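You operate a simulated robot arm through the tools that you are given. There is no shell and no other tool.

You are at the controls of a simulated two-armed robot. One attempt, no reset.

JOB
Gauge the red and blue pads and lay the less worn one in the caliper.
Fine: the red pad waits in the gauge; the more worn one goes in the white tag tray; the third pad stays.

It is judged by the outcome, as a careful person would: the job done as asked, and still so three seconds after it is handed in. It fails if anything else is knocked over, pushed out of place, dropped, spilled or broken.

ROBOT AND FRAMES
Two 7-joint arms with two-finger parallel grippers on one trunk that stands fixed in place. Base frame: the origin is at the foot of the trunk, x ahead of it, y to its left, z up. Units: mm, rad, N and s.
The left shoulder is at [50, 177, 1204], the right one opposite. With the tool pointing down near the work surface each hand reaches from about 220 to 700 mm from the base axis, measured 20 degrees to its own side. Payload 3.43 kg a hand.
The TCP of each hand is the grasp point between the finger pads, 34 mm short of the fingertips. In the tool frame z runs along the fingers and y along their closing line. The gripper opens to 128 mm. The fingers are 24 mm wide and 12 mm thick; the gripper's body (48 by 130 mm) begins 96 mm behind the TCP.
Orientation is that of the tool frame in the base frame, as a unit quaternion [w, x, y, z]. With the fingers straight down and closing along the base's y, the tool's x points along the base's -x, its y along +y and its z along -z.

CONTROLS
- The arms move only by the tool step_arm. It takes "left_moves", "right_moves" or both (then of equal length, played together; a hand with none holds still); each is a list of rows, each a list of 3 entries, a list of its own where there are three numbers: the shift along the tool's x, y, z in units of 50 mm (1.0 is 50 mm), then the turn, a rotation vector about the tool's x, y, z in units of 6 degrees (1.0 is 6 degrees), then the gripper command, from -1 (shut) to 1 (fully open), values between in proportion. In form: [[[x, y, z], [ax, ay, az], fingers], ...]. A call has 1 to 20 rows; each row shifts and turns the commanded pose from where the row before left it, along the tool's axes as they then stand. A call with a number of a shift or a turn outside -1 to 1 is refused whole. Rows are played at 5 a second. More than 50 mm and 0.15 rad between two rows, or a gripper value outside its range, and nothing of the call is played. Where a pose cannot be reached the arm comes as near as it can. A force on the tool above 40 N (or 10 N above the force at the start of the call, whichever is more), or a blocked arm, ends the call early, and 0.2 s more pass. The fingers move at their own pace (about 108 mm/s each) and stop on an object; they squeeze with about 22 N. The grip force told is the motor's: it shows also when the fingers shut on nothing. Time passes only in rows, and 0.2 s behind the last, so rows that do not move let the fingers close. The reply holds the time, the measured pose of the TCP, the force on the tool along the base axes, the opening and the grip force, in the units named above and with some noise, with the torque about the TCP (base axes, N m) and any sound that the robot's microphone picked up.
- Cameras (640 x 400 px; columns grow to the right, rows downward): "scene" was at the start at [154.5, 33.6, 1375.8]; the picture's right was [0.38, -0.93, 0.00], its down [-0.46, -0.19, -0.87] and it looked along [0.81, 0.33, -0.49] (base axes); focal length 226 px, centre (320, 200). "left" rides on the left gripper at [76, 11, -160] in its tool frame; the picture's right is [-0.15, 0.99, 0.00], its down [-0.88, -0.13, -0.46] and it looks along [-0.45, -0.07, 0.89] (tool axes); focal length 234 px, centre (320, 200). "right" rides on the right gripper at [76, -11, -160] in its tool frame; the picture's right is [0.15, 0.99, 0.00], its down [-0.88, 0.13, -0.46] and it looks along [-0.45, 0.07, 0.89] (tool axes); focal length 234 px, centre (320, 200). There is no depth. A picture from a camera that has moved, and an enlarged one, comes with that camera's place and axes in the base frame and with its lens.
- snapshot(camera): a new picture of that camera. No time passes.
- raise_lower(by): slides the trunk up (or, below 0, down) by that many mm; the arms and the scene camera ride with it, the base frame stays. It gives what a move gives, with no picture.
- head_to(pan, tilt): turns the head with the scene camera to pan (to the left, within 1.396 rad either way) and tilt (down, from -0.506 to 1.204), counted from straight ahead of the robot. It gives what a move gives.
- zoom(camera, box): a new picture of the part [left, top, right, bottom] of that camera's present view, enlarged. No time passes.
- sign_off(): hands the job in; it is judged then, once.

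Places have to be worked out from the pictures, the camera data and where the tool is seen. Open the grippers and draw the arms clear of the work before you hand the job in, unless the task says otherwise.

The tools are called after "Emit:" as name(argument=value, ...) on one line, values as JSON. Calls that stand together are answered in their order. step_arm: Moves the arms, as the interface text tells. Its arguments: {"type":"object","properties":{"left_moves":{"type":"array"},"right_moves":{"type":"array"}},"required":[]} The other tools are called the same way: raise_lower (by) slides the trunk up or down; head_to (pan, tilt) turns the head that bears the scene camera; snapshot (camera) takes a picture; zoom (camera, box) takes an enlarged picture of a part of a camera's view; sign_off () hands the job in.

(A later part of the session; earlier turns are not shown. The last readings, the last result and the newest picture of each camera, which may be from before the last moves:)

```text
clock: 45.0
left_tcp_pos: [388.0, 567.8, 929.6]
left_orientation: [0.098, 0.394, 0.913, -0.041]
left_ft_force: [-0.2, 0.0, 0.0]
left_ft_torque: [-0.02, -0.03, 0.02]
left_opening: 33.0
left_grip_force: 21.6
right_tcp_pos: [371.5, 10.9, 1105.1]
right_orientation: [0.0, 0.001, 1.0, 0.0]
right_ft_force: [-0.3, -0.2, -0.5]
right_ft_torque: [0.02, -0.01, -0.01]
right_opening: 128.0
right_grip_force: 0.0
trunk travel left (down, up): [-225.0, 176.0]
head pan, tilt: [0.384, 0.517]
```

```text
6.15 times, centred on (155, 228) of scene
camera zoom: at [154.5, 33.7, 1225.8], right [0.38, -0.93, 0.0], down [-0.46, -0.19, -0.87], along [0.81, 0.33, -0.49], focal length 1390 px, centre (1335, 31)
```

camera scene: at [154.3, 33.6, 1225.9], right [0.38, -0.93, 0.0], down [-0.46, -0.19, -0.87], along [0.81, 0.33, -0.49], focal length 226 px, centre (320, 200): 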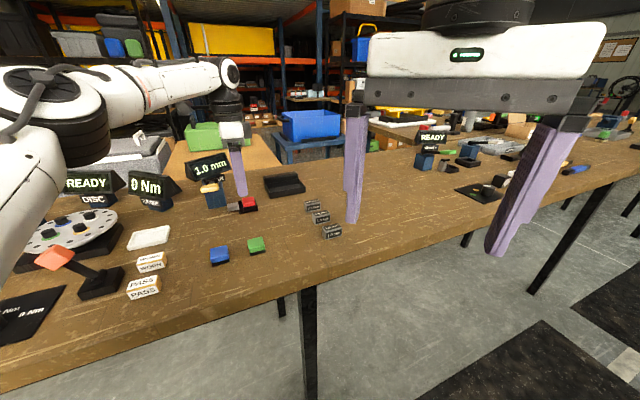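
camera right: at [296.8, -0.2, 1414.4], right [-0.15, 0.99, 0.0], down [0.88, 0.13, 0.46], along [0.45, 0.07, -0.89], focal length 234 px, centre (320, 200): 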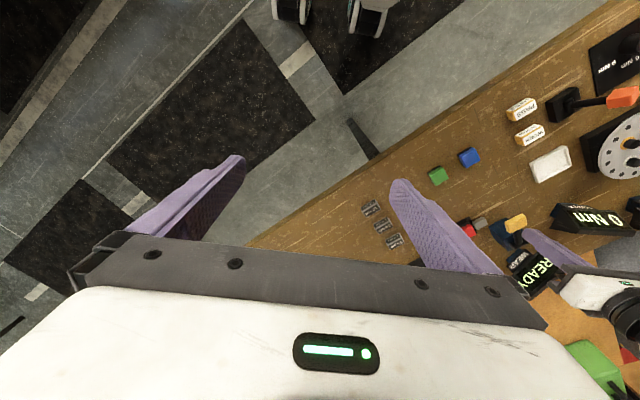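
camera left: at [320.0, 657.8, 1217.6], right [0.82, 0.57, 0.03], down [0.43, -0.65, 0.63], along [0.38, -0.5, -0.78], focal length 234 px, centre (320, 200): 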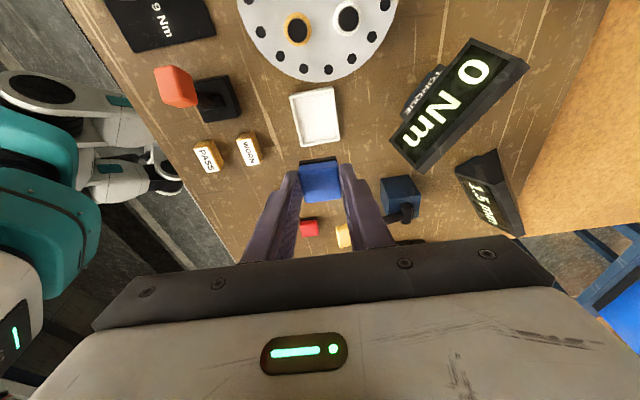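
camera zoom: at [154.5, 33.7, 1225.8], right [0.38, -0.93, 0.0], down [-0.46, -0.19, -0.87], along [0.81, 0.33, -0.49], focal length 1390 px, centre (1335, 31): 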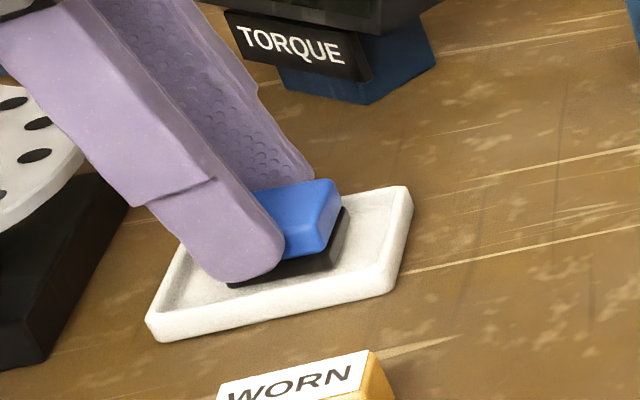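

Emit:
step_arm(left_moves=[[[0.006, 0, 0.03], [0, 0, 0], -1], [[0.006, 0, 0.03], [0, 0, 0], -1], [[0, 0, 0], [0, 0, 0], -1]])

Emit:
zoom(camera="scene", box=[110, 195, 200, 260])

```text
clock: 45.8
left_tcp_pos: [387.0, 567.9, 928.1]
left_orientation: [0.097, 0.394, 0.913, -0.04]
left_ft_force: [-1.3, 1.2, 4.4]
left_ft_torque: [0.01, 0.02, 0.01]
left_opening: 32.8
left_grip_force: 22.2
right_tcp_pos: [371.8, 11.1, 1104.5]
right_orientation: [-0.001, 0.0, 1.0, 0.0]
right_ft_force: [-0.9, 0.1, 0.7]
right_ft_torque: [-0.01, -0.03, 0.02]
right_opening: 128.2
right_grip_force: 0.2
trunk travel left (down, up): [-225.0, 176.0]
head pan, tilt: [0.384, 0.517]
```

```text
6.15 times, centred on (155, 228) of scene
camera zoom: at [154.2, 33.4, 1226.0], right [0.38, -0.93, 0.0], down [-0.46, -0.19, -0.87], along [0.81, 0.33, -0.49], focal length 1390 px, centre (1335, 31)
```

zoom: 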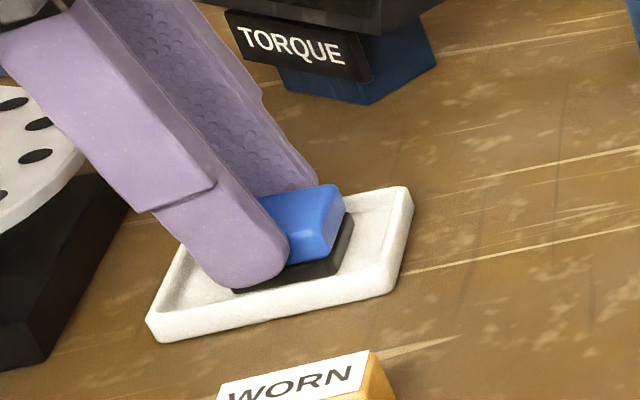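

Contact at 4.4 N, so blue rests on the tray floor. I'll open a few millimetres, lift straight up, then open further once clear of the rim.

Emit:
step_arm(left_moves=[[[-0.004, 0, -0.02], [0, 0, 0], -1], [[0, 0, 0], [0, 0, 0], -0.35], [[0, 0, 0], [0, 0, 0], -0.35], [[-0.04, 0, -0.19], [0, 0, 0], -0.35], [[-0.1, 0, -0.489], [0, 0, 0], -0.2], [[-0.2, 0, -0.94], [0, 0, 0], 0.0], [[-0.2, 0, -0.94], [0, 0, 0], 0.0], [[0, 0, 0], [0, 0, 0], 0.0]])

Emit:
zoom(camera="scene", box=[80, 150, 320, 310])

Emit:
snapshot(camera="left")

```text
clock: 47.5
left_tcp_pos: [387.3, 569.8, 1058.7]
left_orientation: [0.097, 0.394, 0.913, -0.041]
left_ft_force: [-0.3, 0.4, 0.6]
left_ft_torque: [0.0, 0.0, 0.02]
left_opening: 63.9
left_grip_force: 0.1
right_tcp_pos: [372.2, 11.7, 1104.6]
right_orientation: [-0.001, 0.0, 1.0, 0.0]
right_ft_force: [0.4, 0.5, -0.7]
right_ft_torque: [-0.05, 0.01, 0.01]
right_opening: 127.8
right_grip_force: 0.2
trunk travel left (down, up): [-225.0, 176.0]
head pan, tilt: [0.384, 0.517]
```

```text
2.50 times, centred on (200, 230) of scene
camera zoom: at [154.5, 33.7, 1225.8], right [0.38, -0.93, 0.0], down [-0.46, -0.19, -0.87], along [0.81, 0.33, -0.49], focal length 565 px, centre (620, 125)
```

zoom: 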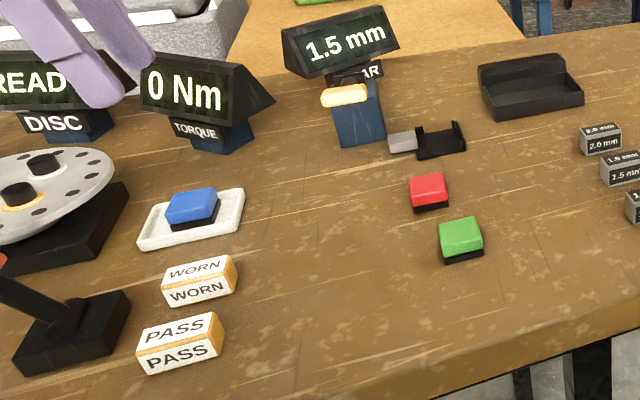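

```text
taken
camera left: at [321.5, 655.3, 1199.4], right [0.82, 0.57, 0.03], down [0.43, -0.65, 0.63], along [0.38, -0.5, -0.78], focal length 234 px, centre (320, 200)
```

left: 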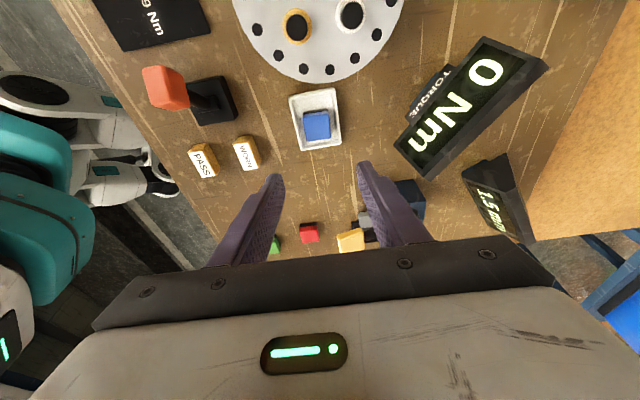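

Blue lies in the tray. Red goes to the caliper, which is beyond vertical reach, so I need a more forward-leaning hand with the fingers closing along the caliper's long side. I'll go back over the bench centre, level the hand, and turn it 90°.

Emit:
step_arm(left_moves=[[[0, 0, 0], [0, 1, 0], 0.0], [[0, 0, 0], [0, 1, 0], 0.0], [[-0.854, -0.187, 0], [0, 0, 0], 0.0], [[-0.854, -0.187, 0], [0, 0, 0], 0.0], [[-0.854, -0.187, 0], [0, 0, 0], 0.0], [[-0.854, -0.187, 0], [0, 0, 0], 0.0], [[0, 0, 0], [0, 0, 0], 0.0]])

Emit:
step_arm(left_moves=[[[0, 0, 0], [0, 0, -1], 0], [[0, 0, 0], [0, 0, -1], 0], [[0, 0, 0], [0, 0, -1], 0], [[0, 0, 0], [0, 0, -1], 0], [[0, 0, 0], [0, 0, -1], 0], [[0, 0, 0], [0, 0, -1], 0], [[0, 0, 0], [0, 0, -1], 0], [[0, 0, 0], [0, 0, -1], 0], [[0, 0, 0], [0, 0, -1], 0], [[0, 0, 0], [0, 0, -1], 0], [[0, 0, 0], [0, 0, -1], 0], [[0, 0, 0], [0, 0, -1], 0], [[0, 0, 0], [0, 0, -1], 0], [[0, 0, 0], [0, 0, -1], 0], [[0, 0, 0], [0, 0, -1], 0], [[0, 0, 0], [0, 0, 0], 0]])

Emit:
snapshot(camera="left")

Emit:
snapshot(camera="scene")

```text
clock: 49.1
left_tcp_pos: [477.2, 418.8, 1062.2]
left_orientation: [0.0, 0.396, 0.918, 0.001]
left_ft_force: [0.7, -0.1, -0.2]
left_ft_torque: [0.05, 0.02, 0.0]
left_opening: 64.1
left_grip_force: 0.1
right_tcp_pos: [372.4, 11.1, 1104.3]
right_orientation: [0.0, 0.0, 1.0, 0.0]
right_ft_force: [0.2, 0.3, 1.0]
right_ft_torque: [-0.03, -0.02, 0.01]
right_opening: 128.1
right_grip_force: 0.0
trunk travel left (down, up): [-225.0, 176.0]
head pan, tilt: [0.384, 0.517]
```

```text
clock: 52.5
left_tcp_pos: [475.2, 419.8, 1059.5]
left_orientation: [0.001, -0.371, 0.929, 0.0]
left_ft_force: [0.8, 0.2, -0.2]
left_ft_torque: [-0.01, -0.01, 0.03]
left_opening: 64.1
left_grip_force: 0.1
right_tcp_pos: [373.1, 11.6, 1103.6]
right_orientation: [0.0, 0.0, 1.0, 0.001]
right_ft_force: [-0.1, 0.7, 0.8]
right_ft_torque: [0.04, 0.01, -0.01]
right_opening: 128.0
right_grip_force: 0.1
trunk travel left (down, up): [-225.0, 176.0]
head pan, tilt: [0.384, 0.517]
```

```text
taken
camera left: at [413.8, 375.5, 1219.6], right [-0.57, 0.82, 0.0], down [0.73, 0.51, 0.46], along [0.38, 0.26, -0.89], focal length 234 px, centre (320, 200)
```

left: 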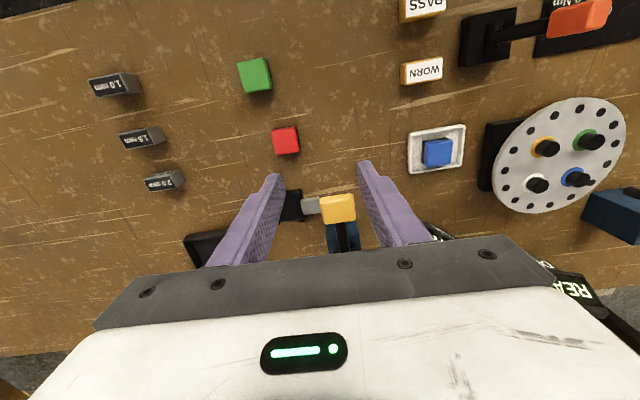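

```text
taken
camera scene: at [154.5, 33.6, 1225.8], right [0.38, -0.93, 0.0], down [-0.46, -0.19, -0.87], along [0.81, 0.33, -0.49], focal length 226 px, centre (320, 200)
```

scene: 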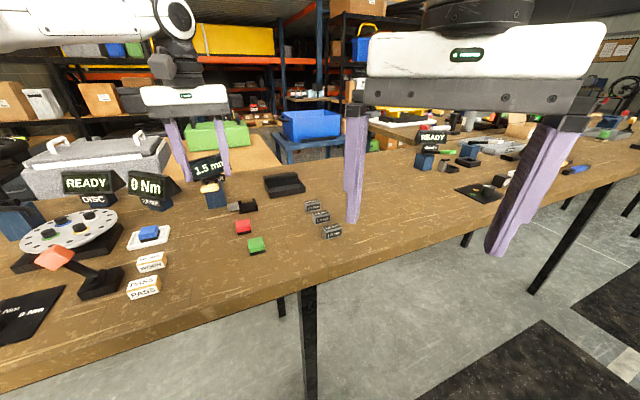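

Now I'll lean the hand 35° forward and test the reach over the caliper, still high.

Emit:
step_arm(left_moves=[[[0, 0, 0], [0, -0.972, 0], 0], [[0, 0, 0], [0, -0.972, 0], 0], [[0, 0, 0], [0, -0.972, 0], 0], [[0, 0, 0], [0, -0.972, 0], 0], [[0, 0, 0], [0, -0.972, 0], 0], [[0, 0, 0], [0, -0.972, 0], 0], [[-0.246, -0.626, 0.416], [0, 0, 0], 0], [[-0.246, -0.626, 0.416], [0, 0, 0], 0], [[-0.246, -0.626, 0.416], [0, 0, 0], 0], [[-0.246, -0.626, 0.416], [0, 0, 0], 0], [[-0.246, -0.626, 0.416], [0, 0, 0], 0], [[-0.246, -0.626, 0.416], [0, 0, 0], 0], [[0, 0, 0], [0, 0, 0], 0]])

Emit:
snapshot(camera="left")

Emit:
snapshot(camera="scene")

```text
clock: 55.4
left_tcp_pos: [677.2, 380.6, 999.5]
left_orientation: [0.28, -0.353, 0.886, 0.11]
left_ft_force: [0.0, -0.3, -0.8]
left_ft_torque: [0.01, 0.0, -0.01]
left_opening: 64.3
left_grip_force: 0.0
left hand out of reach, approached as far as the arm can: row 12
right_tcp_pos: [373.3, 12.2, 1105.1]
right_orientation: [0.0, 0.001, 1.0, 0.0]
right_ft_force: [0.2, 0.3, 1.0]
right_ft_torque: [-0.01, 0.03, -0.04]
right_opening: 128.2
right_grip_force: 0.1
trunk travel left (down, up): [-225.0, 176.0]
head pan, tilt: [0.384, 0.517]
```

```text
taken
camera left: at [558.0, 284.3, 1086.7], right [-0.59, 0.8, 0.08], down [0.42, 0.22, 0.88], along [0.69, 0.56, -0.47], focal length 234 px, centre (320, 200)
```

left: 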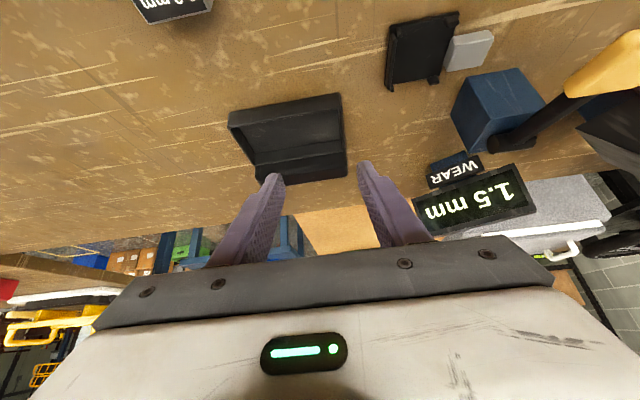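

```text
taken
camera scene: at [154.8, 33.8, 1225.7], right [0.38, -0.93, 0.0], down [-0.46, -0.19, -0.87], along [0.81, 0.33, -0.49], focal length 226 px, centre (320, 200)
```

scene: 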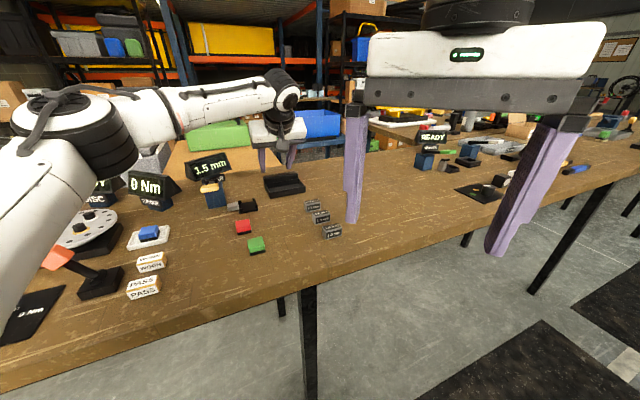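

The hand got to (677, 381) at z≈1000 before running out of reach, so a bit more lean is needed. I'll study the caliper closely from here.

Emit:
zoom(camera="left", box=[210, 70, 370, 200])

Emit:
zoom(camera="scene", box=[230, 140, 340, 245])

Emit:
zoom(camera="scene", box=[255, 165, 310, 205])

```text
3.08 times, centred on (290, 135) of left
camera zoom: at [558.0, 284.3, 1086.7], right [-0.59, 0.8, 0.08], down [0.42, 0.22, 0.88], along [0.69, 0.56, -0.47], focal length 720 px, centre (412, 400)
```

zoom: 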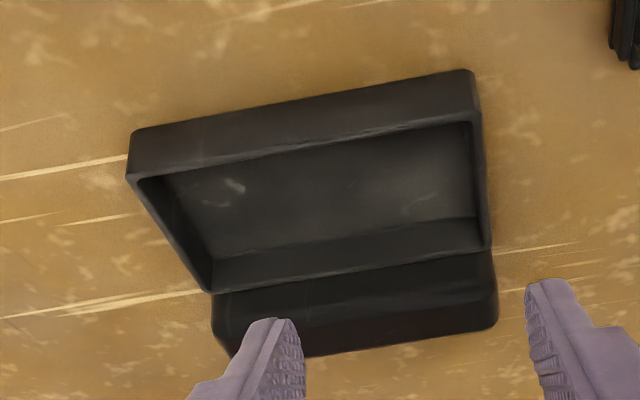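

```text
3.81 times, centred on (285, 192) of scene
camera zoom: at [154.8, 33.8, 1225.7], right [0.38, -0.93, 0.0], down [-0.46, -0.19, -0.87], along [0.81, 0.33, -0.49], focal length 861 px, centre (453, 229)
```

zoom: 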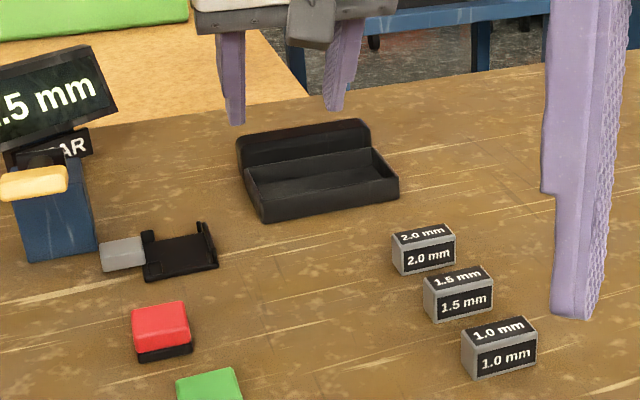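

```text
10.00 times, centred on (282, 185) of scene
camera zoom: at [154.8, 33.8, 1225.7], right [0.38, -0.93, 0.0], down [-0.46, -0.19, -0.87], along [0.81, 0.33, -0.49], focal length 2259 px, centre (695, 350)
```

zoom: 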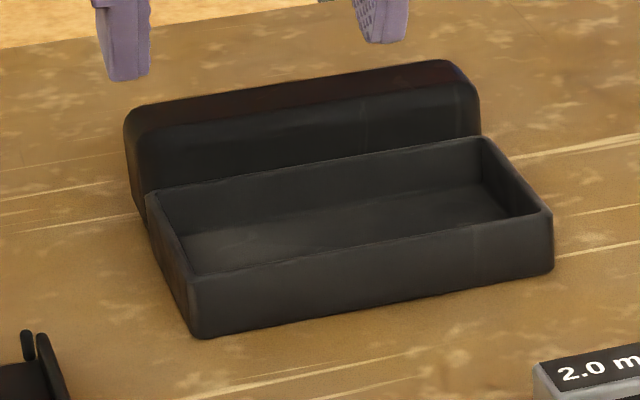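

The caliper tray is centred near (726, 387): its walls are about 22 mm high, its inside is about 108 × 55 mm, and it has a tall back wall. I'll probe the reach a little lower while staying clear of the walls.

Emit:
step_arm(left_moves=[[[0.28, 0, 0.41], [0, 0, 0], 0], [[0.28, 0, 0.41], [0, 0, 0], 0], [[0, 0, 0], [0, 0, 0], 0]])

Emit:
snapshot(camera="scene")

```text
clock: 56.1
left_tcp_pos: [678.1, 379.0, 950.0]
left_orientation: [0.28, -0.353, 0.886, 0.111]
left_ft_force: [0.3, 0.3, 0.0]
left_ft_torque: [0.02, 0.01, 0.01]
left_opening: 64.1
left_grip_force: 0.0
right_tcp_pos: [372.3, 11.1, 1105.3]
right_orientation: [0.0, 0.0, 1.0, 0.0]
right_ft_force: [0.2, 0.1, 0.1]
right_ft_torque: [-0.02, 0.02, -0.01]
right_opening: 128.1
right_grip_force: 0.1
trunk travel left (down, up): [-225.0, 176.0]
head pan, tilt: [0.384, 0.517]
```

```text
taken
camera scene: at [154.4, 33.6, 1225.9], right [0.38, -0.93, 0.0], down [-0.46, -0.19, -0.87], along [0.81, 0.33, -0.49], focal length 226 px, centre (320, 200)
```

scene: 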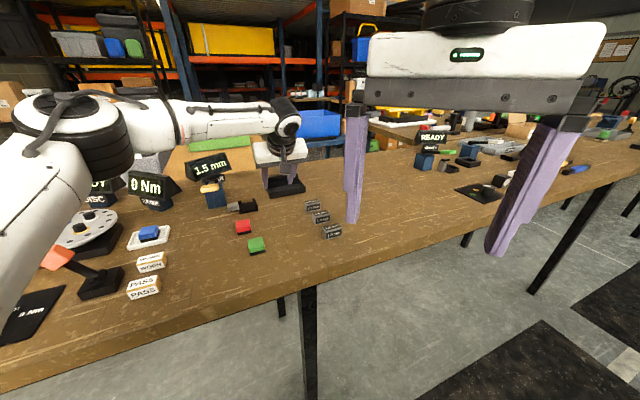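

Emit:
step_arm(left_moves=[[[-0.246, 0, 0.172], [0, 0, 0], 0], [[-0.246, 0, 0.172], [0, 0, 0], 0], [[0, 0, 0], [0, 0, 0], 0]])

```text
clock: 57.0
left_tcp_pos: [686.9, 405.0, 950.8]
left_orientation: [0.281, -0.353, 0.886, 0.111]
left_ft_force: [-0.5, -0.3, -1.0]
left_ft_torque: [0.0, 0.02, -0.01]
left_opening: 64.2
left_grip_force: 0.0
left hand out of reach, approached as far as the arm can: row 1, 2
right_tcp_pos: [372.1, 12.0, 1103.7]
right_orientation: [0.0, 0.0, 1.0, 0.0]
right_ft_force: [0.8, -0.4, 1.2]
right_ft_torque: [-0.02, 0.01, -0.01]
right_opening: 127.8
right_grip_force: 0.0
trunk travel left (down, up): [-225.0, 176.0]
head pan, tilt: [0.384, 0.517]
```

Reach at this tilt ends near r≈677. I'll probe a larger lean, back off slightly, lean to 47°, and push forward again at this height.

Emit:
step_arm(left_moves=[[[0.1, 0, -0.07], [0, -1, 0], 0], [[0, 0, 0], [0, -1, 0], 0], [[-0.2, 0, 0.2], [0, 0, 0], 0], [[-0.2, -0.1, 0.2], [0, 0, 0], 0], [[0, 0, 0], [0, 0, 0], 0]])

Emit:
snapshot(camera="left")

```text
clock: 58.1
left_tcp_pos: [707.7, 415.0, 951.3]
left_orientation: [0.372, -0.338, 0.852, 0.146]
left_ft_force: [0.2, -0.5, -0.5]
left_ft_torque: [-0.02, 0.0, 0.0]
left_opening: 63.9
left_grip_force: 0.1
right_tcp_pos: [372.8, 12.1, 1103.7]
right_orientation: [0.0, 0.0, 1.0, 0.0]
right_ft_force: [-0.4, 0.0, 0.2]
right_ft_torque: [0.0, 0.01, -0.01]
right_opening: 127.9
right_grip_force: 0.0
trunk travel left (down, up): [-225.0, 176.0]
head pan, tilt: [0.384, 0.517]
```

```text
taken
camera left: at [577.6, 309.6, 1005.5], right [-0.61, 0.79, 0.11], down [0.28, 0.09, 0.96], along [0.74, 0.61, -0.28], focal length 234 px, centre (320, 200)
```

left: 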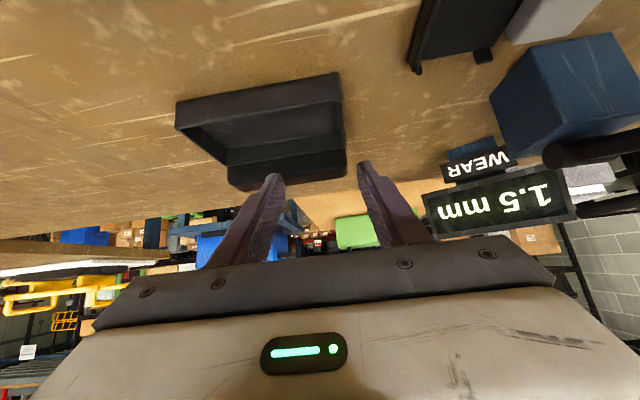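

At 47° the hand reaches (708, 415), which is farther than needed, so about 40° will do. I'll back off, set a 40° lean, and move above the red pad.

Emit:
step_arm(left_moves=[[[-0.44, 0, -0.41], [0, 0, 0], 0], [[-0.44, 0, -0.41], [0, 0, 0], 0], [[0, 0, 0], [0, 1, 0], 0], [[0, 0, 0], [0, 0.17, 0], 0], [[0.562, 0.392, -0.38], [0, 0, 0], 0], [[0.562, 0.392, -0.38], [0, 0, 0], 0], [[0.562, 0.392, -0.38], [0, 0, 0], 0], [[0.562, 0.392, -0.38], [0, 0, 0], 0], [[0.562, 0.392, -0.38], [0, 0, 0], 0], [[0.562, 0.392, -0.38], [0, 0, 0], 0], [[0, 0, 0], [0, 0, 0], 0]])

Emit:
snapshot(camera="left")

Emit:
zoom(camera="left", box=[240, 60, 400, 200])

Emit:
snapshot(camera="scene")

```text
clock: 60.5
left_tcp_pos: [470.2, 366.5, 989.8]
left_orientation: [0.318, -0.348, 0.873, 0.126]
left_ft_force: [0.0, -0.2, 0.1]
left_ft_torque: [0.02, 0.01, -0.02]
left_opening: 63.8
left_grip_force: 0.0
left hand out of reach, approached as far as the arm can: row 3
right_tcp_pos: [372.1, 11.7, 1104.3]
right_orientation: [0.0, 0.0, 1.0, -0.001]
right_ft_force: [0.2, 0.7, 1.1]
right_ft_torque: [0.0, -0.02, 0.04]
right_opening: 128.1
right_grip_force: 0.0
trunk travel left (down, up): [-225.0, 176.0]
head pan, tilt: [0.384, 0.517]
```

```text
taken
camera left: at [345.8, 264.9, 1063.8], right [-0.6, 0.8, 0.09], down [0.37, 0.17, 0.92], along [0.71, 0.58, -0.39], focal length 234 px, centre (320, 200)
```

left: 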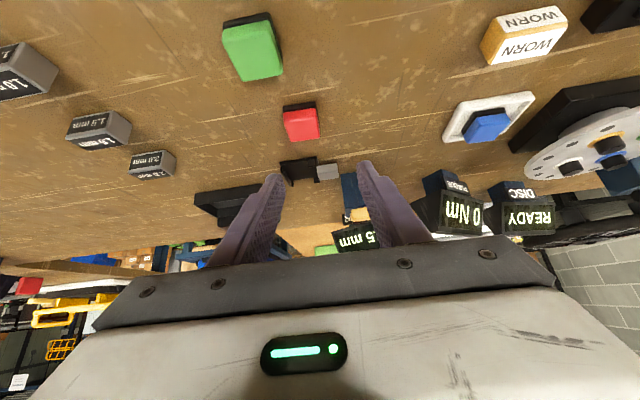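

```text
2.86 times, centred on (320, 130) of left
camera zoom: at [345.8, 264.9, 1063.8], right [-0.6, 0.8, 0.09], down [0.37, 0.17, 0.92], along [0.71, 0.58, -0.39], focal length 669 px, centre (320, 400)
```

zoom: 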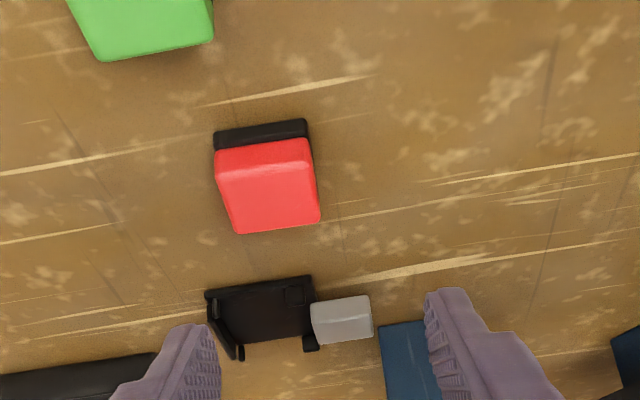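

```text
taken
camera scene: at [154.4, 33.7, 1225.8], right [0.38, -0.93, 0.0], down [-0.46, -0.19, -0.87], along [0.81, 0.33, -0.49], focal length 226 px, centre (320, 200)
```

scene: 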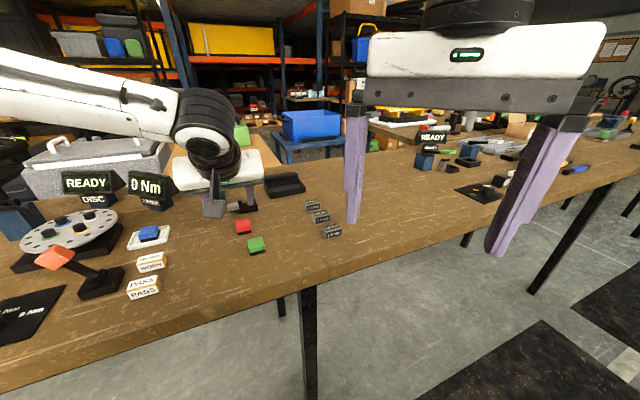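

Red is about 31 mm ahead and 13 mm to one side of the tool. I'll shift to it and descend partway.

Emit:
step_arm(left_moves=[[[0.17, -0.131, 0.38], [0, 0, 0], 0], [[0.17, -0.131, 0.38], [0, 0, 0], 0], [[0, 0, 0], [0, 0, 0], 0]])

Emit:
zoom(camera="left", box=[240, 60, 400, 200])

Emit:
zoom(camera="scene", box=[200, 180, 300, 260])

```text
clock: 61.4
left_tcp_pos: [488.2, 363.9, 948.9]
left_orientation: [0.319, -0.348, 0.872, 0.127]
left_ft_force: [-0.1, -0.2, 0.6]
left_ft_torque: [0.01, -0.04, 0.02]
left_opening: 64.1
left_grip_force: 0.1
right_tcp_pos: [372.6, 10.4, 1104.9]
right_orientation: [0.0, 0.0, 1.0, -0.001]
right_ft_force: [0.6, -0.1, -0.3]
right_ft_torque: [0.02, -0.03, -0.01]
right_opening: 128.0
right_grip_force: 0.1
trunk travel left (down, up): [-225.0, 176.0]
head pan, tilt: [0.384, 0.517]
```

```text
2.86 times, centred on (320, 130) of left
camera zoom: at [364.5, 262.5, 1023.6], right [-0.6, 0.8, 0.09], down [0.37, 0.17, 0.92], along [0.71, 0.58, -0.39], focal length 669 px, centre (320, 400)
```

zoom: 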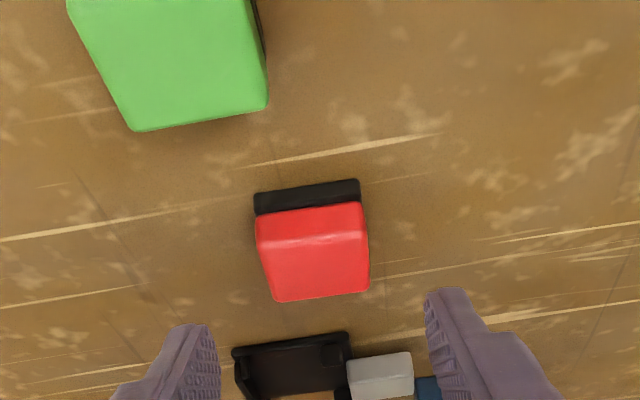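

```text
5.00 times, centred on (250, 220) of scene
camera zoom: at [154.5, 33.6, 1225.9], right [0.38, -0.93, 0.0], down [-0.46, -0.19, -0.87], along [0.81, 0.33, -0.49], focal length 1130 px, centre (670, 100)
```

zoom: 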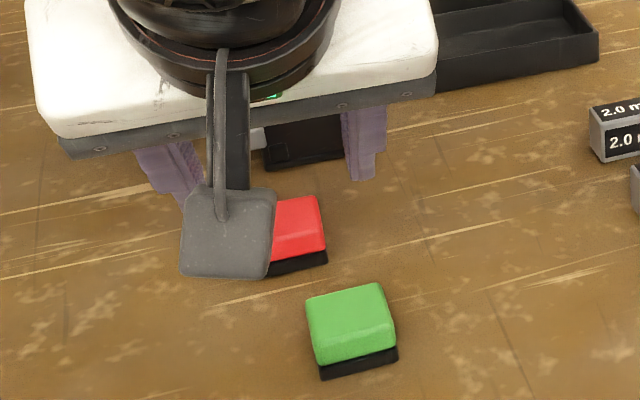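

Alignment is within 1–2 mm. I'll lower 30 mm to the grasp height.

Emit:
step_arm(left_moves=[[[0.193, 0.012, 0.23], [0, 0, 0], 0], [[0.193, 0.012, 0.23], [0, 0, 0], 0], [[0, 0, 0], [0, 0, 0], 0]])

Emit:
zoom(camera="left", box=[240, 60, 400, 200])

Emit:
zoom(camera="scene", box=[200, 180, 300, 260])

```text
clock: 62.1
left_tcp_pos: [487.5, 364.9, 919.7]
left_orientation: [0.319, -0.346, 0.873, 0.126]
left_ft_force: [-0.4, -0.1, -0.4]
left_ft_torque: [-0.01, 0.0, 0.01]
left_opening: 64.0
left_grip_force: 0.1
right_tcp_pos: [372.4, 11.2, 1105.1]
right_orientation: [-0.001, 0.001, 1.0, 0.0]
right_ft_force: [0.5, 0.4, -0.7]
right_ft_torque: [-0.02, 0.0, 0.0]
right_opening: 128.2
right_grip_force: 0.0
trunk travel left (down, up): [-225.0, 176.0]
head pan, tilt: [0.384, 0.517]
```

```text
2.86 times, centred on (320, 130) of left
camera zoom: at [363.7, 263.4, 993.8], right [-0.6, 0.8, 0.09], down [0.37, 0.17, 0.92], along [0.71, 0.58, -0.39], focal length 669 px, centre (320, 400)
```

zoom: 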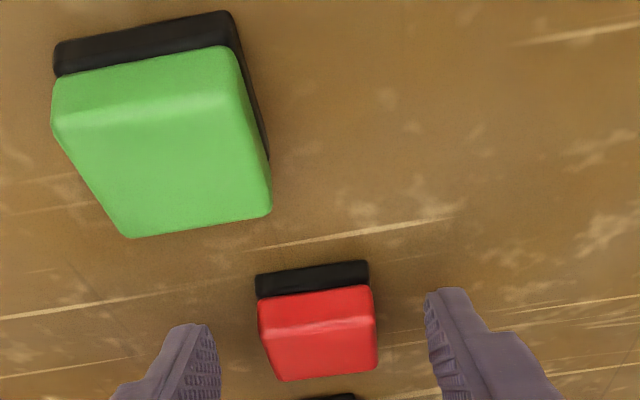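

```text
5.00 times, centred on (250, 220) of scene
camera zoom: at [154.5, 33.6, 1225.9], right [0.38, -0.93, 0.0], down [-0.46, -0.19, -0.87], along [0.81, 0.33, -0.49], focal length 1130 px, centre (670, 100)
```

zoom: 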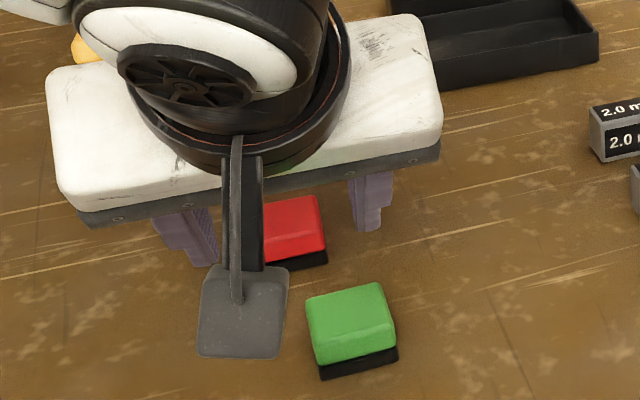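

The fingers straddle red evenly. Closing.

Emit:
step_arm(left_moves=[[[0, 0, 0], [0, 0, 0], -0.3], [[0, 0, 0], [0, 0, 0], -0.5], [[0, 0, 0], [0, 0, 0], -1], [[0, 0, 0], [0, 0, 0], -1]])

Emit:
zoom(camera="left", box=[240, 60, 400, 200])

```text
clock: 63.1
left_tcp_pos: [487.4, 365.2, 920.0]
left_orientation: [0.319, -0.347, 0.873, 0.126]
left_ft_force: [-0.1, 0.7, -0.6]
left_ft_torque: [-0.03, -0.03, 0.01]
left_opening: 33.4
left_grip_force: 22.3
right_tcp_pos: [372.7, 11.4, 1104.5]
right_orientation: [0.0, 0.001, 1.0, 0.0]
right_ft_force: [-0.3, -0.4, -0.5]
right_ft_torque: [-0.07, 0.01, 0.01]
right_opening: 127.8
right_grip_force: 0.0
trunk travel left (down, up): [-225.0, 176.0]
head pan, tilt: [0.384, 0.517]
```

```text
2.86 times, centred on (320, 130) of left
camera zoom: at [363.8, 263.4, 994.0], right [-0.6, 0.8, 0.09], down [0.37, 0.17, 0.92], along [0.71, 0.58, -0.39], focal length 669 px, centre (320, 400)
```

zoom: 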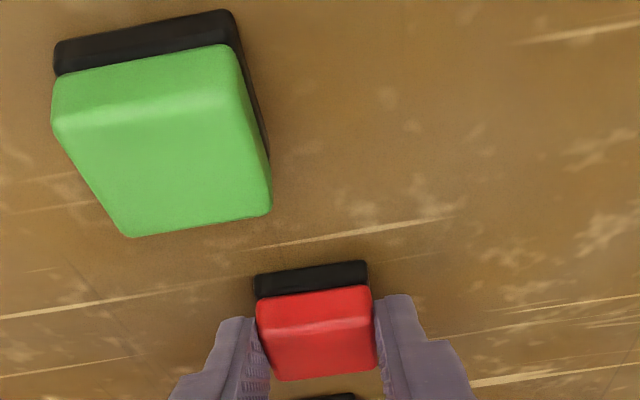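

Red is held at 33.4 mm. I'll lift 50 mm and carry it over the caliper, aiming for the pad centre at about (716, 398).

Emit:
step_arm(left_moves=[[[-0.16, 0, -0.19], [0, 0, 0], -1], [[-0.32, 0, -0.383], [0, 0, 0], -1], [[-0.16, 0, -0.19], [0, 0, 0], -1], [[-0.431, -0.445, 0.362], [0, 0, 0], -1], [[-0.431, -0.445, 0.362], [0, 0, 0], -1], [[-0.431, -0.445, 0.362], [0, 0, 0], -1], [[-0.431, -0.445, 0.362], [0, 0, 0], -1], [[-0.431, -0.445, 0.362], [0, 0, 0], -1], [[-0.431, -0.445, 0.362], [0, 0, 0], -1], [[0, 0, 0], [0, 0, 0], -1]])

Emit:
snapshot(camera="left")

Emit:
zoom(camera="left", box=[200, 60, 400, 200])

Emit:
zoom(camera="scene", box=[190, 110, 340, 230])

```text
clock: 65.3
left_tcp_pos: [691.7, 388.9, 969.9]
left_orientation: [0.32, -0.347, 0.873, 0.125]
left_ft_force: [0.1, -0.1, -0.6]
left_ft_torque: [-0.01, 0.0, -0.01]
left_opening: 33.1
left_grip_force: 21.8
left hand out of reach, approached as far as the arm can: row 9
right_tcp_pos: [372.8, 12.5, 1104.5]
right_orientation: [0.0, 0.0, 1.0, 0.0]
right_ft_force: [-1.1, -0.4, 0.0]
right_ft_torque: [-0.02, 0.02, 0.0]
right_opening: 128.0
right_grip_force: 0.0
trunk travel left (down, up): [-225.0, 176.0]
head pan, tilt: [0.384, 0.517]
```

```text
taken
camera left: at [566.0, 287.1, 1043.1], right [-0.6, 0.8, 0.09], down [0.36, 0.17, 0.92], along [0.71, 0.58, -0.39], focal length 234 px, centre (320, 200)
```

left: 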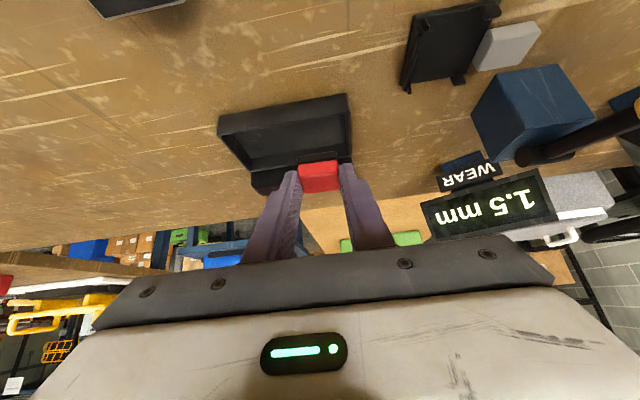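

```text
2.86 times, centred on (300, 130) of left
camera zoom: at [566.0, 287.1, 1043.1], right [-0.6, 0.8, 0.09], down [0.36, 0.17, 0.92], along [0.71, 0.58, -0.39], focal length 669 px, centre (377, 400)
```

zoom: 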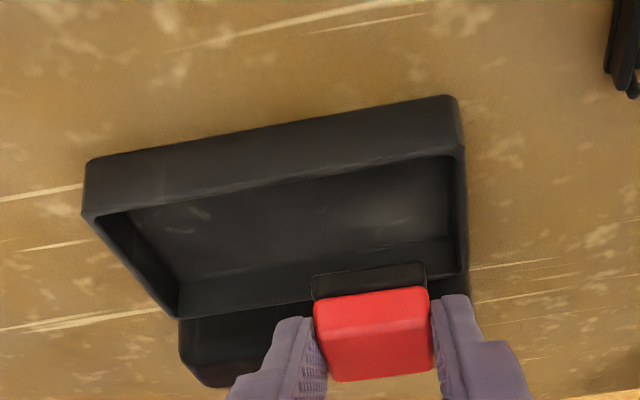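

```text
3.33 times, centred on (265, 170) of scene
camera zoom: at [154.8, 33.7, 1225.8], right [0.38, -0.93, 0.0], down [-0.46, -0.19, -0.87], along [0.81, 0.33, -0.49], focal length 753 px, centre (503, 300)
```

zoom: 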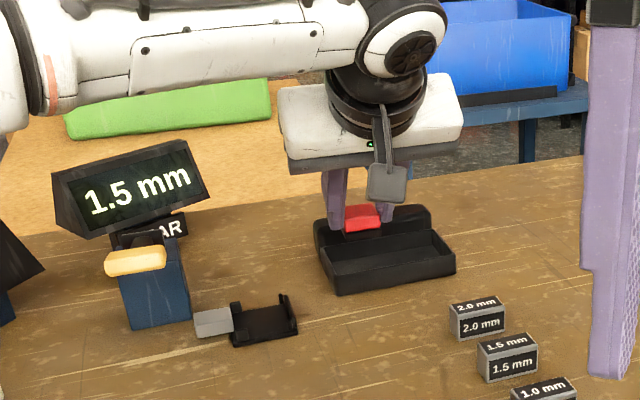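

The pad is over the caliper, but the +y finger would be close to the right end wall. I'll lower to just above the rim while shifting 12 mm away from that wall and 6 mm forward.

Emit:
step_arm(left_moves=[[[0.13, -0.12, 0.155], [0, 0, 0], -1], [[0.036, -0.12, 0.229], [0, 0, 0], -1], [[0, 0, 0], [0, 0, 0], -1]])

Emit:
zoom(camera="left", box=[200, 60, 400, 200])

Emit:
zoom(camera="scene", box=[240, 140, 320, 210])

```text
clock: 66.2
left_tcp_pos: [689.9, 389.4, 950.8]
left_orientation: [0.319, -0.347, 0.873, 0.126]
left_ft_force: [-0.3, -0.1, -0.3]
left_ft_torque: [-0.03, 0.02, 0.01]
left_opening: 33.2
left_grip_force: 21.4
left hand out of reach, approached as far as the arm can: row 1, 2
right_tcp_pos: [371.5, 11.3, 1103.8]
right_orientation: [-0.001, 0.0, 1.0, 0.0]
right_ft_force: [0.0, 0.0, -0.2]
right_ft_torque: [0.0, -0.01, -0.05]
right_opening: 128.2
right_grip_force: 0.0
trunk travel left (down, up): [-225.0, 176.0]
head pan, tilt: [0.384, 0.517]
```

```text
2.86 times, centred on (300, 130) of left
camera zoom: at [565.2, 288.1, 1024.4], right [-0.6, 0.8, 0.09], down [0.36, 0.17, 0.92], along [0.71, 0.58, -0.39], focal length 669 px, centre (377, 400)
```

zoom: 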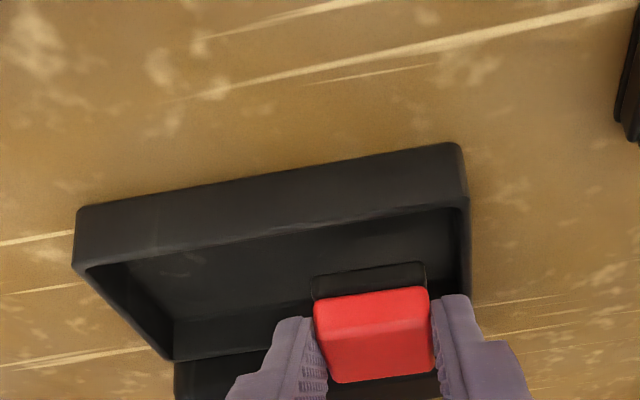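

```text
5.71 times, centred on (280, 175) of scene
camera zoom: at [154.5, 33.7, 1225.8], right [0.38, -0.93, 0.0], down [-0.46, -0.19, -0.87], along [0.81, 0.33, -0.49], focal length 1291 px, centre (549, 343)
```

zoom: 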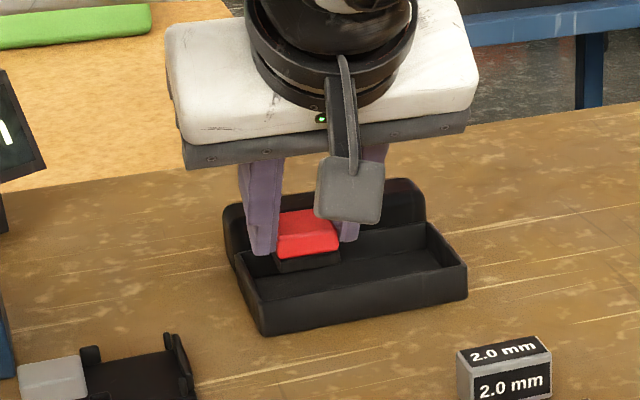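

The reach ends about 8 mm short at 40°. I'll lean 6° further here, above the rim (the pad will only be tipped by about 6°), and shift again.

Emit:
step_arm(left_moves=[[[0, 0, 0], [0, -1, 0], -1], [[-0.08, -0.09, 0.083], [0, 0, 0], -1], [[-0.05, -0.09, 0.05], [0, 0, 0], -1], [[0, 0, 0], [0, 0, 0], -1]])

Emit:
zoom(camera="left", box=[200, 60, 400, 200])

Emit:
zoom(camera="scene", box=[240, 140, 320, 210])

```text
clock: 67.2
left_tcp_pos: [697.8, 391.8, 951.6]
left_orientation: [0.365, -0.34, 0.855, 0.144]
left_ft_force: [0.9, 0.8, 0.0]
left_ft_torque: [0.02, 0.01, -0.01]
left_opening: 33.3
left_grip_force: 21.7
left hand out of reach, approached as far as the arm can: row 3
right_tcp_pos: [373.0, 11.6, 1103.5]
right_orientation: [0.0, 0.0, 1.0, 0.001]
right_ft_force: [-0.2, -0.7, 0.6]
right_ft_torque: [-0.02, 0.03, -0.03]
right_opening: 128.1
right_grip_force: 0.0
trunk travel left (down, up): [-225.0, 176.0]
head pan, tilt: [0.384, 0.517]
```

```text
2.86 times, centred on (300, 130) of left
camera zoom: at [567.7, 286.0, 1008.9], right [-0.6, 0.79, 0.1], down [0.29, 0.1, 0.95], along [0.74, 0.61, -0.29], focal length 669 px, centre (377, 400)
```

zoom: 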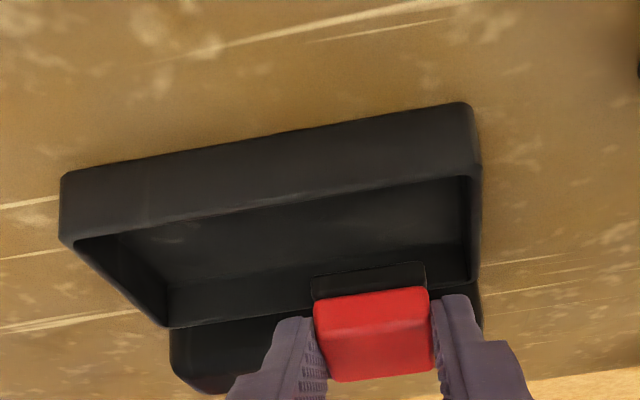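

```text
5.71 times, centred on (280, 175) of scene
camera zoom: at [154.5, 33.7, 1225.8], right [0.38, -0.93, 0.0], down [-0.46, -0.19, -0.87], along [0.81, 0.33, -0.49], focal length 1291 px, centre (549, 343)
```

zoom: 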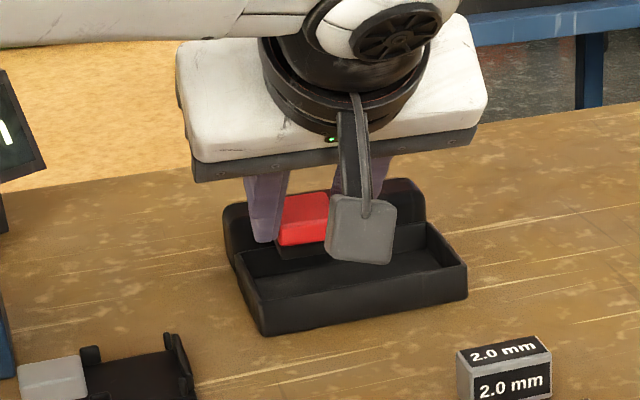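

The pad fits the tray lengthwise and sits mid-depth. I need about 8 mm more clearance from the right end wall, which I can trade against backing off 5 mm. Shifting first at this height.

Emit:
step_arm(left_moves=[[[0.069, -0.08, -0.072], [0, 0, 0], -1], [[0, -0.08, 0], [0, 0, 0], -1], [[0, 0, 0], [0, 0, 0], -1]])

Emit:
zoom(camera="left", box=[200, 60, 400, 200])

```text
clock: 68.0
left_tcp_pos: [693.2, 385.2, 953.0]
left_orientation: [0.365, -0.338, 0.856, 0.142]
left_ft_force: [0.2, -0.5, -0.1]
left_ft_torque: [0.0, 0.03, 0.01]
left_opening: 33.1
left_grip_force: 22.2
left hand out of reach, approached as far as the arm can: row 2
right_tcp_pos: [372.5, 11.5, 1104.6]
right_orientation: [-0.001, 0.0, 1.0, 0.0]
right_ft_force: [0.2, -0.7, 0.0]
right_ft_torque: [-0.02, 0.0, -0.02]
right_opening: 128.1
right_grip_force: 0.1
trunk travel left (down, up): [-225.0, 176.0]
head pan, tilt: [0.384, 0.517]
```

```text
2.86 times, centred on (300, 130) of left
camera zoom: at [564.6, 278.7, 1009.2], right [-0.6, 0.79, 0.1], down [0.29, 0.1, 0.95], along [0.74, 0.6, -0.29], focal length 669 px, centre (377, 400)
```

zoom: 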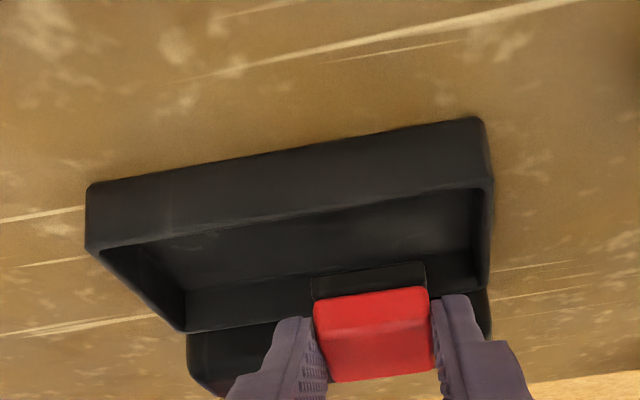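

There is now about 4 mm clearance at the finger side and the pad is centred front to back. I'll lower with the trunk, so the arm's reach doesn't change, starting with 20 mm.

Emit:
raise_lower(by=-20)

Emit:
zoom(camera="left", box=[200, 60, 400, 200])

Emit:
zoom(camera="scene", box=[240, 130, 320, 200])

```text
clock: 68.6
left_tcp_pos: [693.4, 385.4, 933.6]
left_orientation: [0.365, -0.34, 0.855, 0.143]
left_ft_force: [-0.5, -0.2, 0.1]
left_ft_torque: [0.01, 0.0, 0.05]
left_opening: 33.3
left_grip_force: 21.9
right_tcp_pos: [372.6, 11.6, 1084.7]
right_orientation: [0.0, 0.0, 1.0, 0.0]
right_ft_force: [-0.5, -0.3, -1.1]
right_ft_torque: [0.04, -0.01, 0.02]
right_opening: 127.8
right_grip_force: 0.2
trunk travel left (down, up): [-205.0, 196.0]
head pan, tilt: [0.384, 0.517]
```

```text
2.86 times, centred on (300, 130) of left
camera zoom: at [564.4, 278.8, 989.3], right [-0.6, 0.79, 0.1], down [0.29, 0.1, 0.95], along [0.74, 0.6, -0.29], focal length 669 px, centre (377, 400)
```

zoom: 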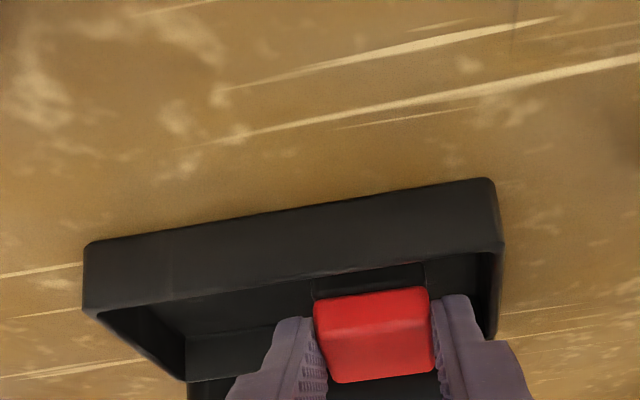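

```text
5.71 times, centred on (280, 165) of scene
camera zoom: at [154.3, 33.6, 1205.8], right [0.38, -0.93, 0.0], down [-0.46, -0.19, -0.87], along [0.81, 0.33, -0.49], focal length 1291 px, centre (549, 400)
```

zoom: 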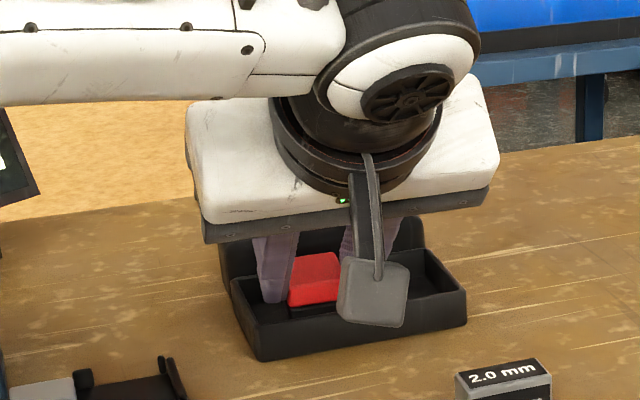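

The pad and fingers are going inside the walls cleanly. Lowering 5 mm more.

Emit:
raise_lower(by=-5)

Emit:
zoom(camera="scene", box=[240, 130, 320, 200])

```text
clock: 69.2
left_tcp_pos: [694.4, 386.1, 927.5]
left_orientation: [0.365, -0.34, 0.855, 0.143]
left_ft_force: [0.3, 0.0, -0.5]
left_ft_torque: [0.0, 0.03, -0.04]
left_opening: 33.1
left_grip_force: 22.0
right_tcp_pos: [374.0, 11.9, 1078.6]
right_orientation: [-0.001, 0.0, 1.0, 0.0]
right_ft_force: [-0.4, 0.2, -0.2]
right_ft_torque: [0.06, 0.0, -0.02]
right_opening: 127.9
right_grip_force: 0.0
trunk travel left (down, up): [-200.0, 201.0]
head pan, tilt: [0.384, 0.517]
```

```text
5.71 times, centred on (280, 165) of scene
camera zoom: at [154.4, 33.6, 1200.8], right [0.38, -0.93, 0.0], down [-0.46, -0.19, -0.87], along [0.81, 0.33, -0.49], focal length 1291 px, centre (549, 400)
```

zoom: 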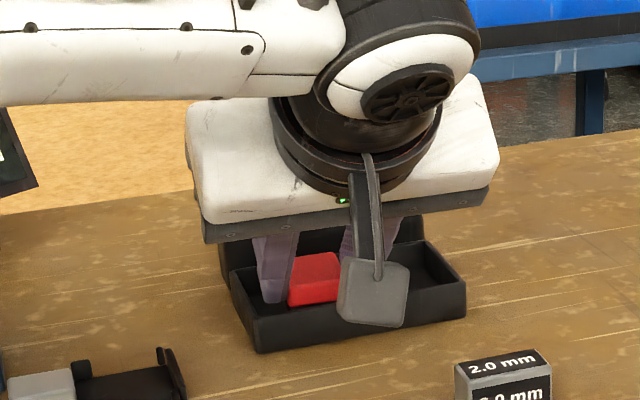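

Emit:
raise_lower(by=-2)

```text
clock: 69.7
left_tcp_pos: [694.1, 385.6, 925.8]
left_orientation: [0.364, -0.341, 0.855, 0.143]
left_ft_force: [-0.3, 0.2, -0.3]
left_ft_torque: [-0.01, 0.0, -0.02]
left_opening: 33.3
left_grip_force: 21.8
right_tcp_pos: [373.4, 11.1, 1077.6]
right_orientation: [0.001, 0.001, 1.0, 0.0]
right_ft_force: [0.2, 0.0, 0.8]
right_ft_torque: [0.04, 0.0, 0.03]
right_opening: 127.7
right_grip_force: 0.1
trunk travel left (down, up): [-198.0, 203.0]
head pan, tilt: [0.384, 0.517]
```

No force yet at TCP z≈926. Another 2 mm.

Emit:
raise_lower(by=-2)

```text
clock: 70.2
left_tcp_pos: [694.0, 384.1, 923.4]
left_orientation: [0.365, -0.34, 0.855, 0.142]
left_ft_force: [0.4, -0.3, 0.6]
left_ft_torque: [0.03, 0.0, -0.01]
left_opening: 33.2
left_grip_force: 21.9
right_tcp_pos: [371.4, 12.3, 1075.6]
right_orientation: [0.0, 0.0, 1.0, 0.0]
right_ft_force: [0.1, -0.1, -0.3]
right_ft_torque: [0.02, 0.01, 0.02]
right_opening: 128.2
right_grip_force: 0.0
trunk travel left (down, up): [-196.0, 205.0]
head pan, tilt: [0.384, 0.517]
```

Emit:
raise_lower(by=-1.5)

Emit:
zoom(camera="left", box=[220, 100, 380, 200])

Emit:
zoom(camera="scene", box=[255, 145, 305, 185])

```text
clock: 70.7
left_tcp_pos: [695.1, 384.2, 922.6]
left_orientation: [0.366, -0.339, 0.855, 0.143]
left_ft_force: [0.6, 0.6, 4.7]
left_ft_torque: [0.09, -0.03, 0.03]
left_opening: 33.2
left_grip_force: 22.1
right_tcp_pos: [372.4, 11.3, 1074.0]
right_orientation: [0.0, 0.001, 1.0, 0.0]
right_ft_force: [1.2, 0.4, 1.0]
right_ft_torque: [-0.01, 0.01, 0.0]
right_opening: 128.0
right_grip_force: 0.0
trunk travel left (down, up): [-194.0, 207.0]
head pan, tilt: [0.384, 0.517]
```

```text
4.00 times, centred on (300, 150) of left
camera zoom: at [564.4, 278.7, 980.0], right [-0.6, 0.79, 0.1], down [0.29, 0.1, 0.95], along [0.74, 0.6, -0.29], focal length 937 px, centre (400, 400)
```

zoom: 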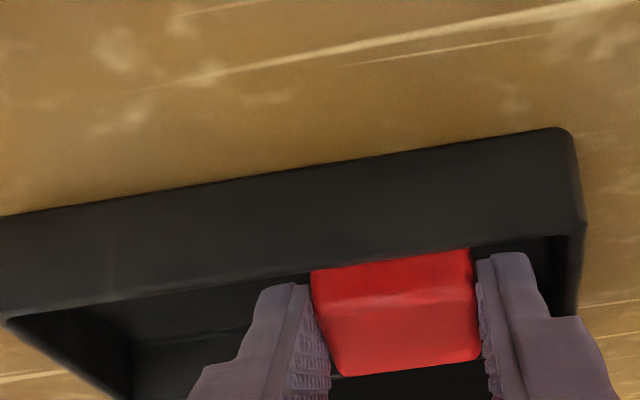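

```text
10.00 times, centred on (280, 165) of scene
camera zoom: at [154.0, 33.4, 1195.5], right [0.38, -0.93, 0.0], down [-0.46, -0.19, -0.87], along [0.81, 0.33, -0.49], focal length 2259 px, centre (720, 550)
```

zoom: 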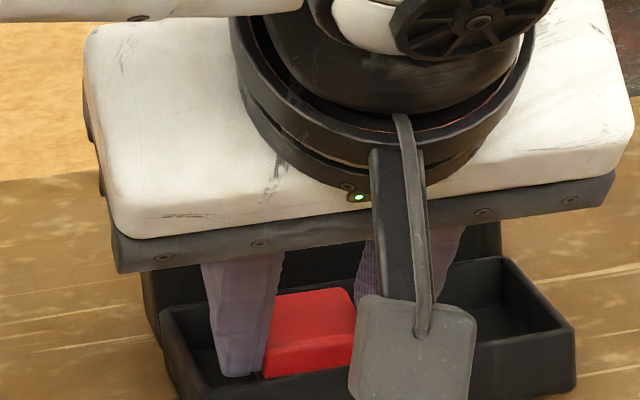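

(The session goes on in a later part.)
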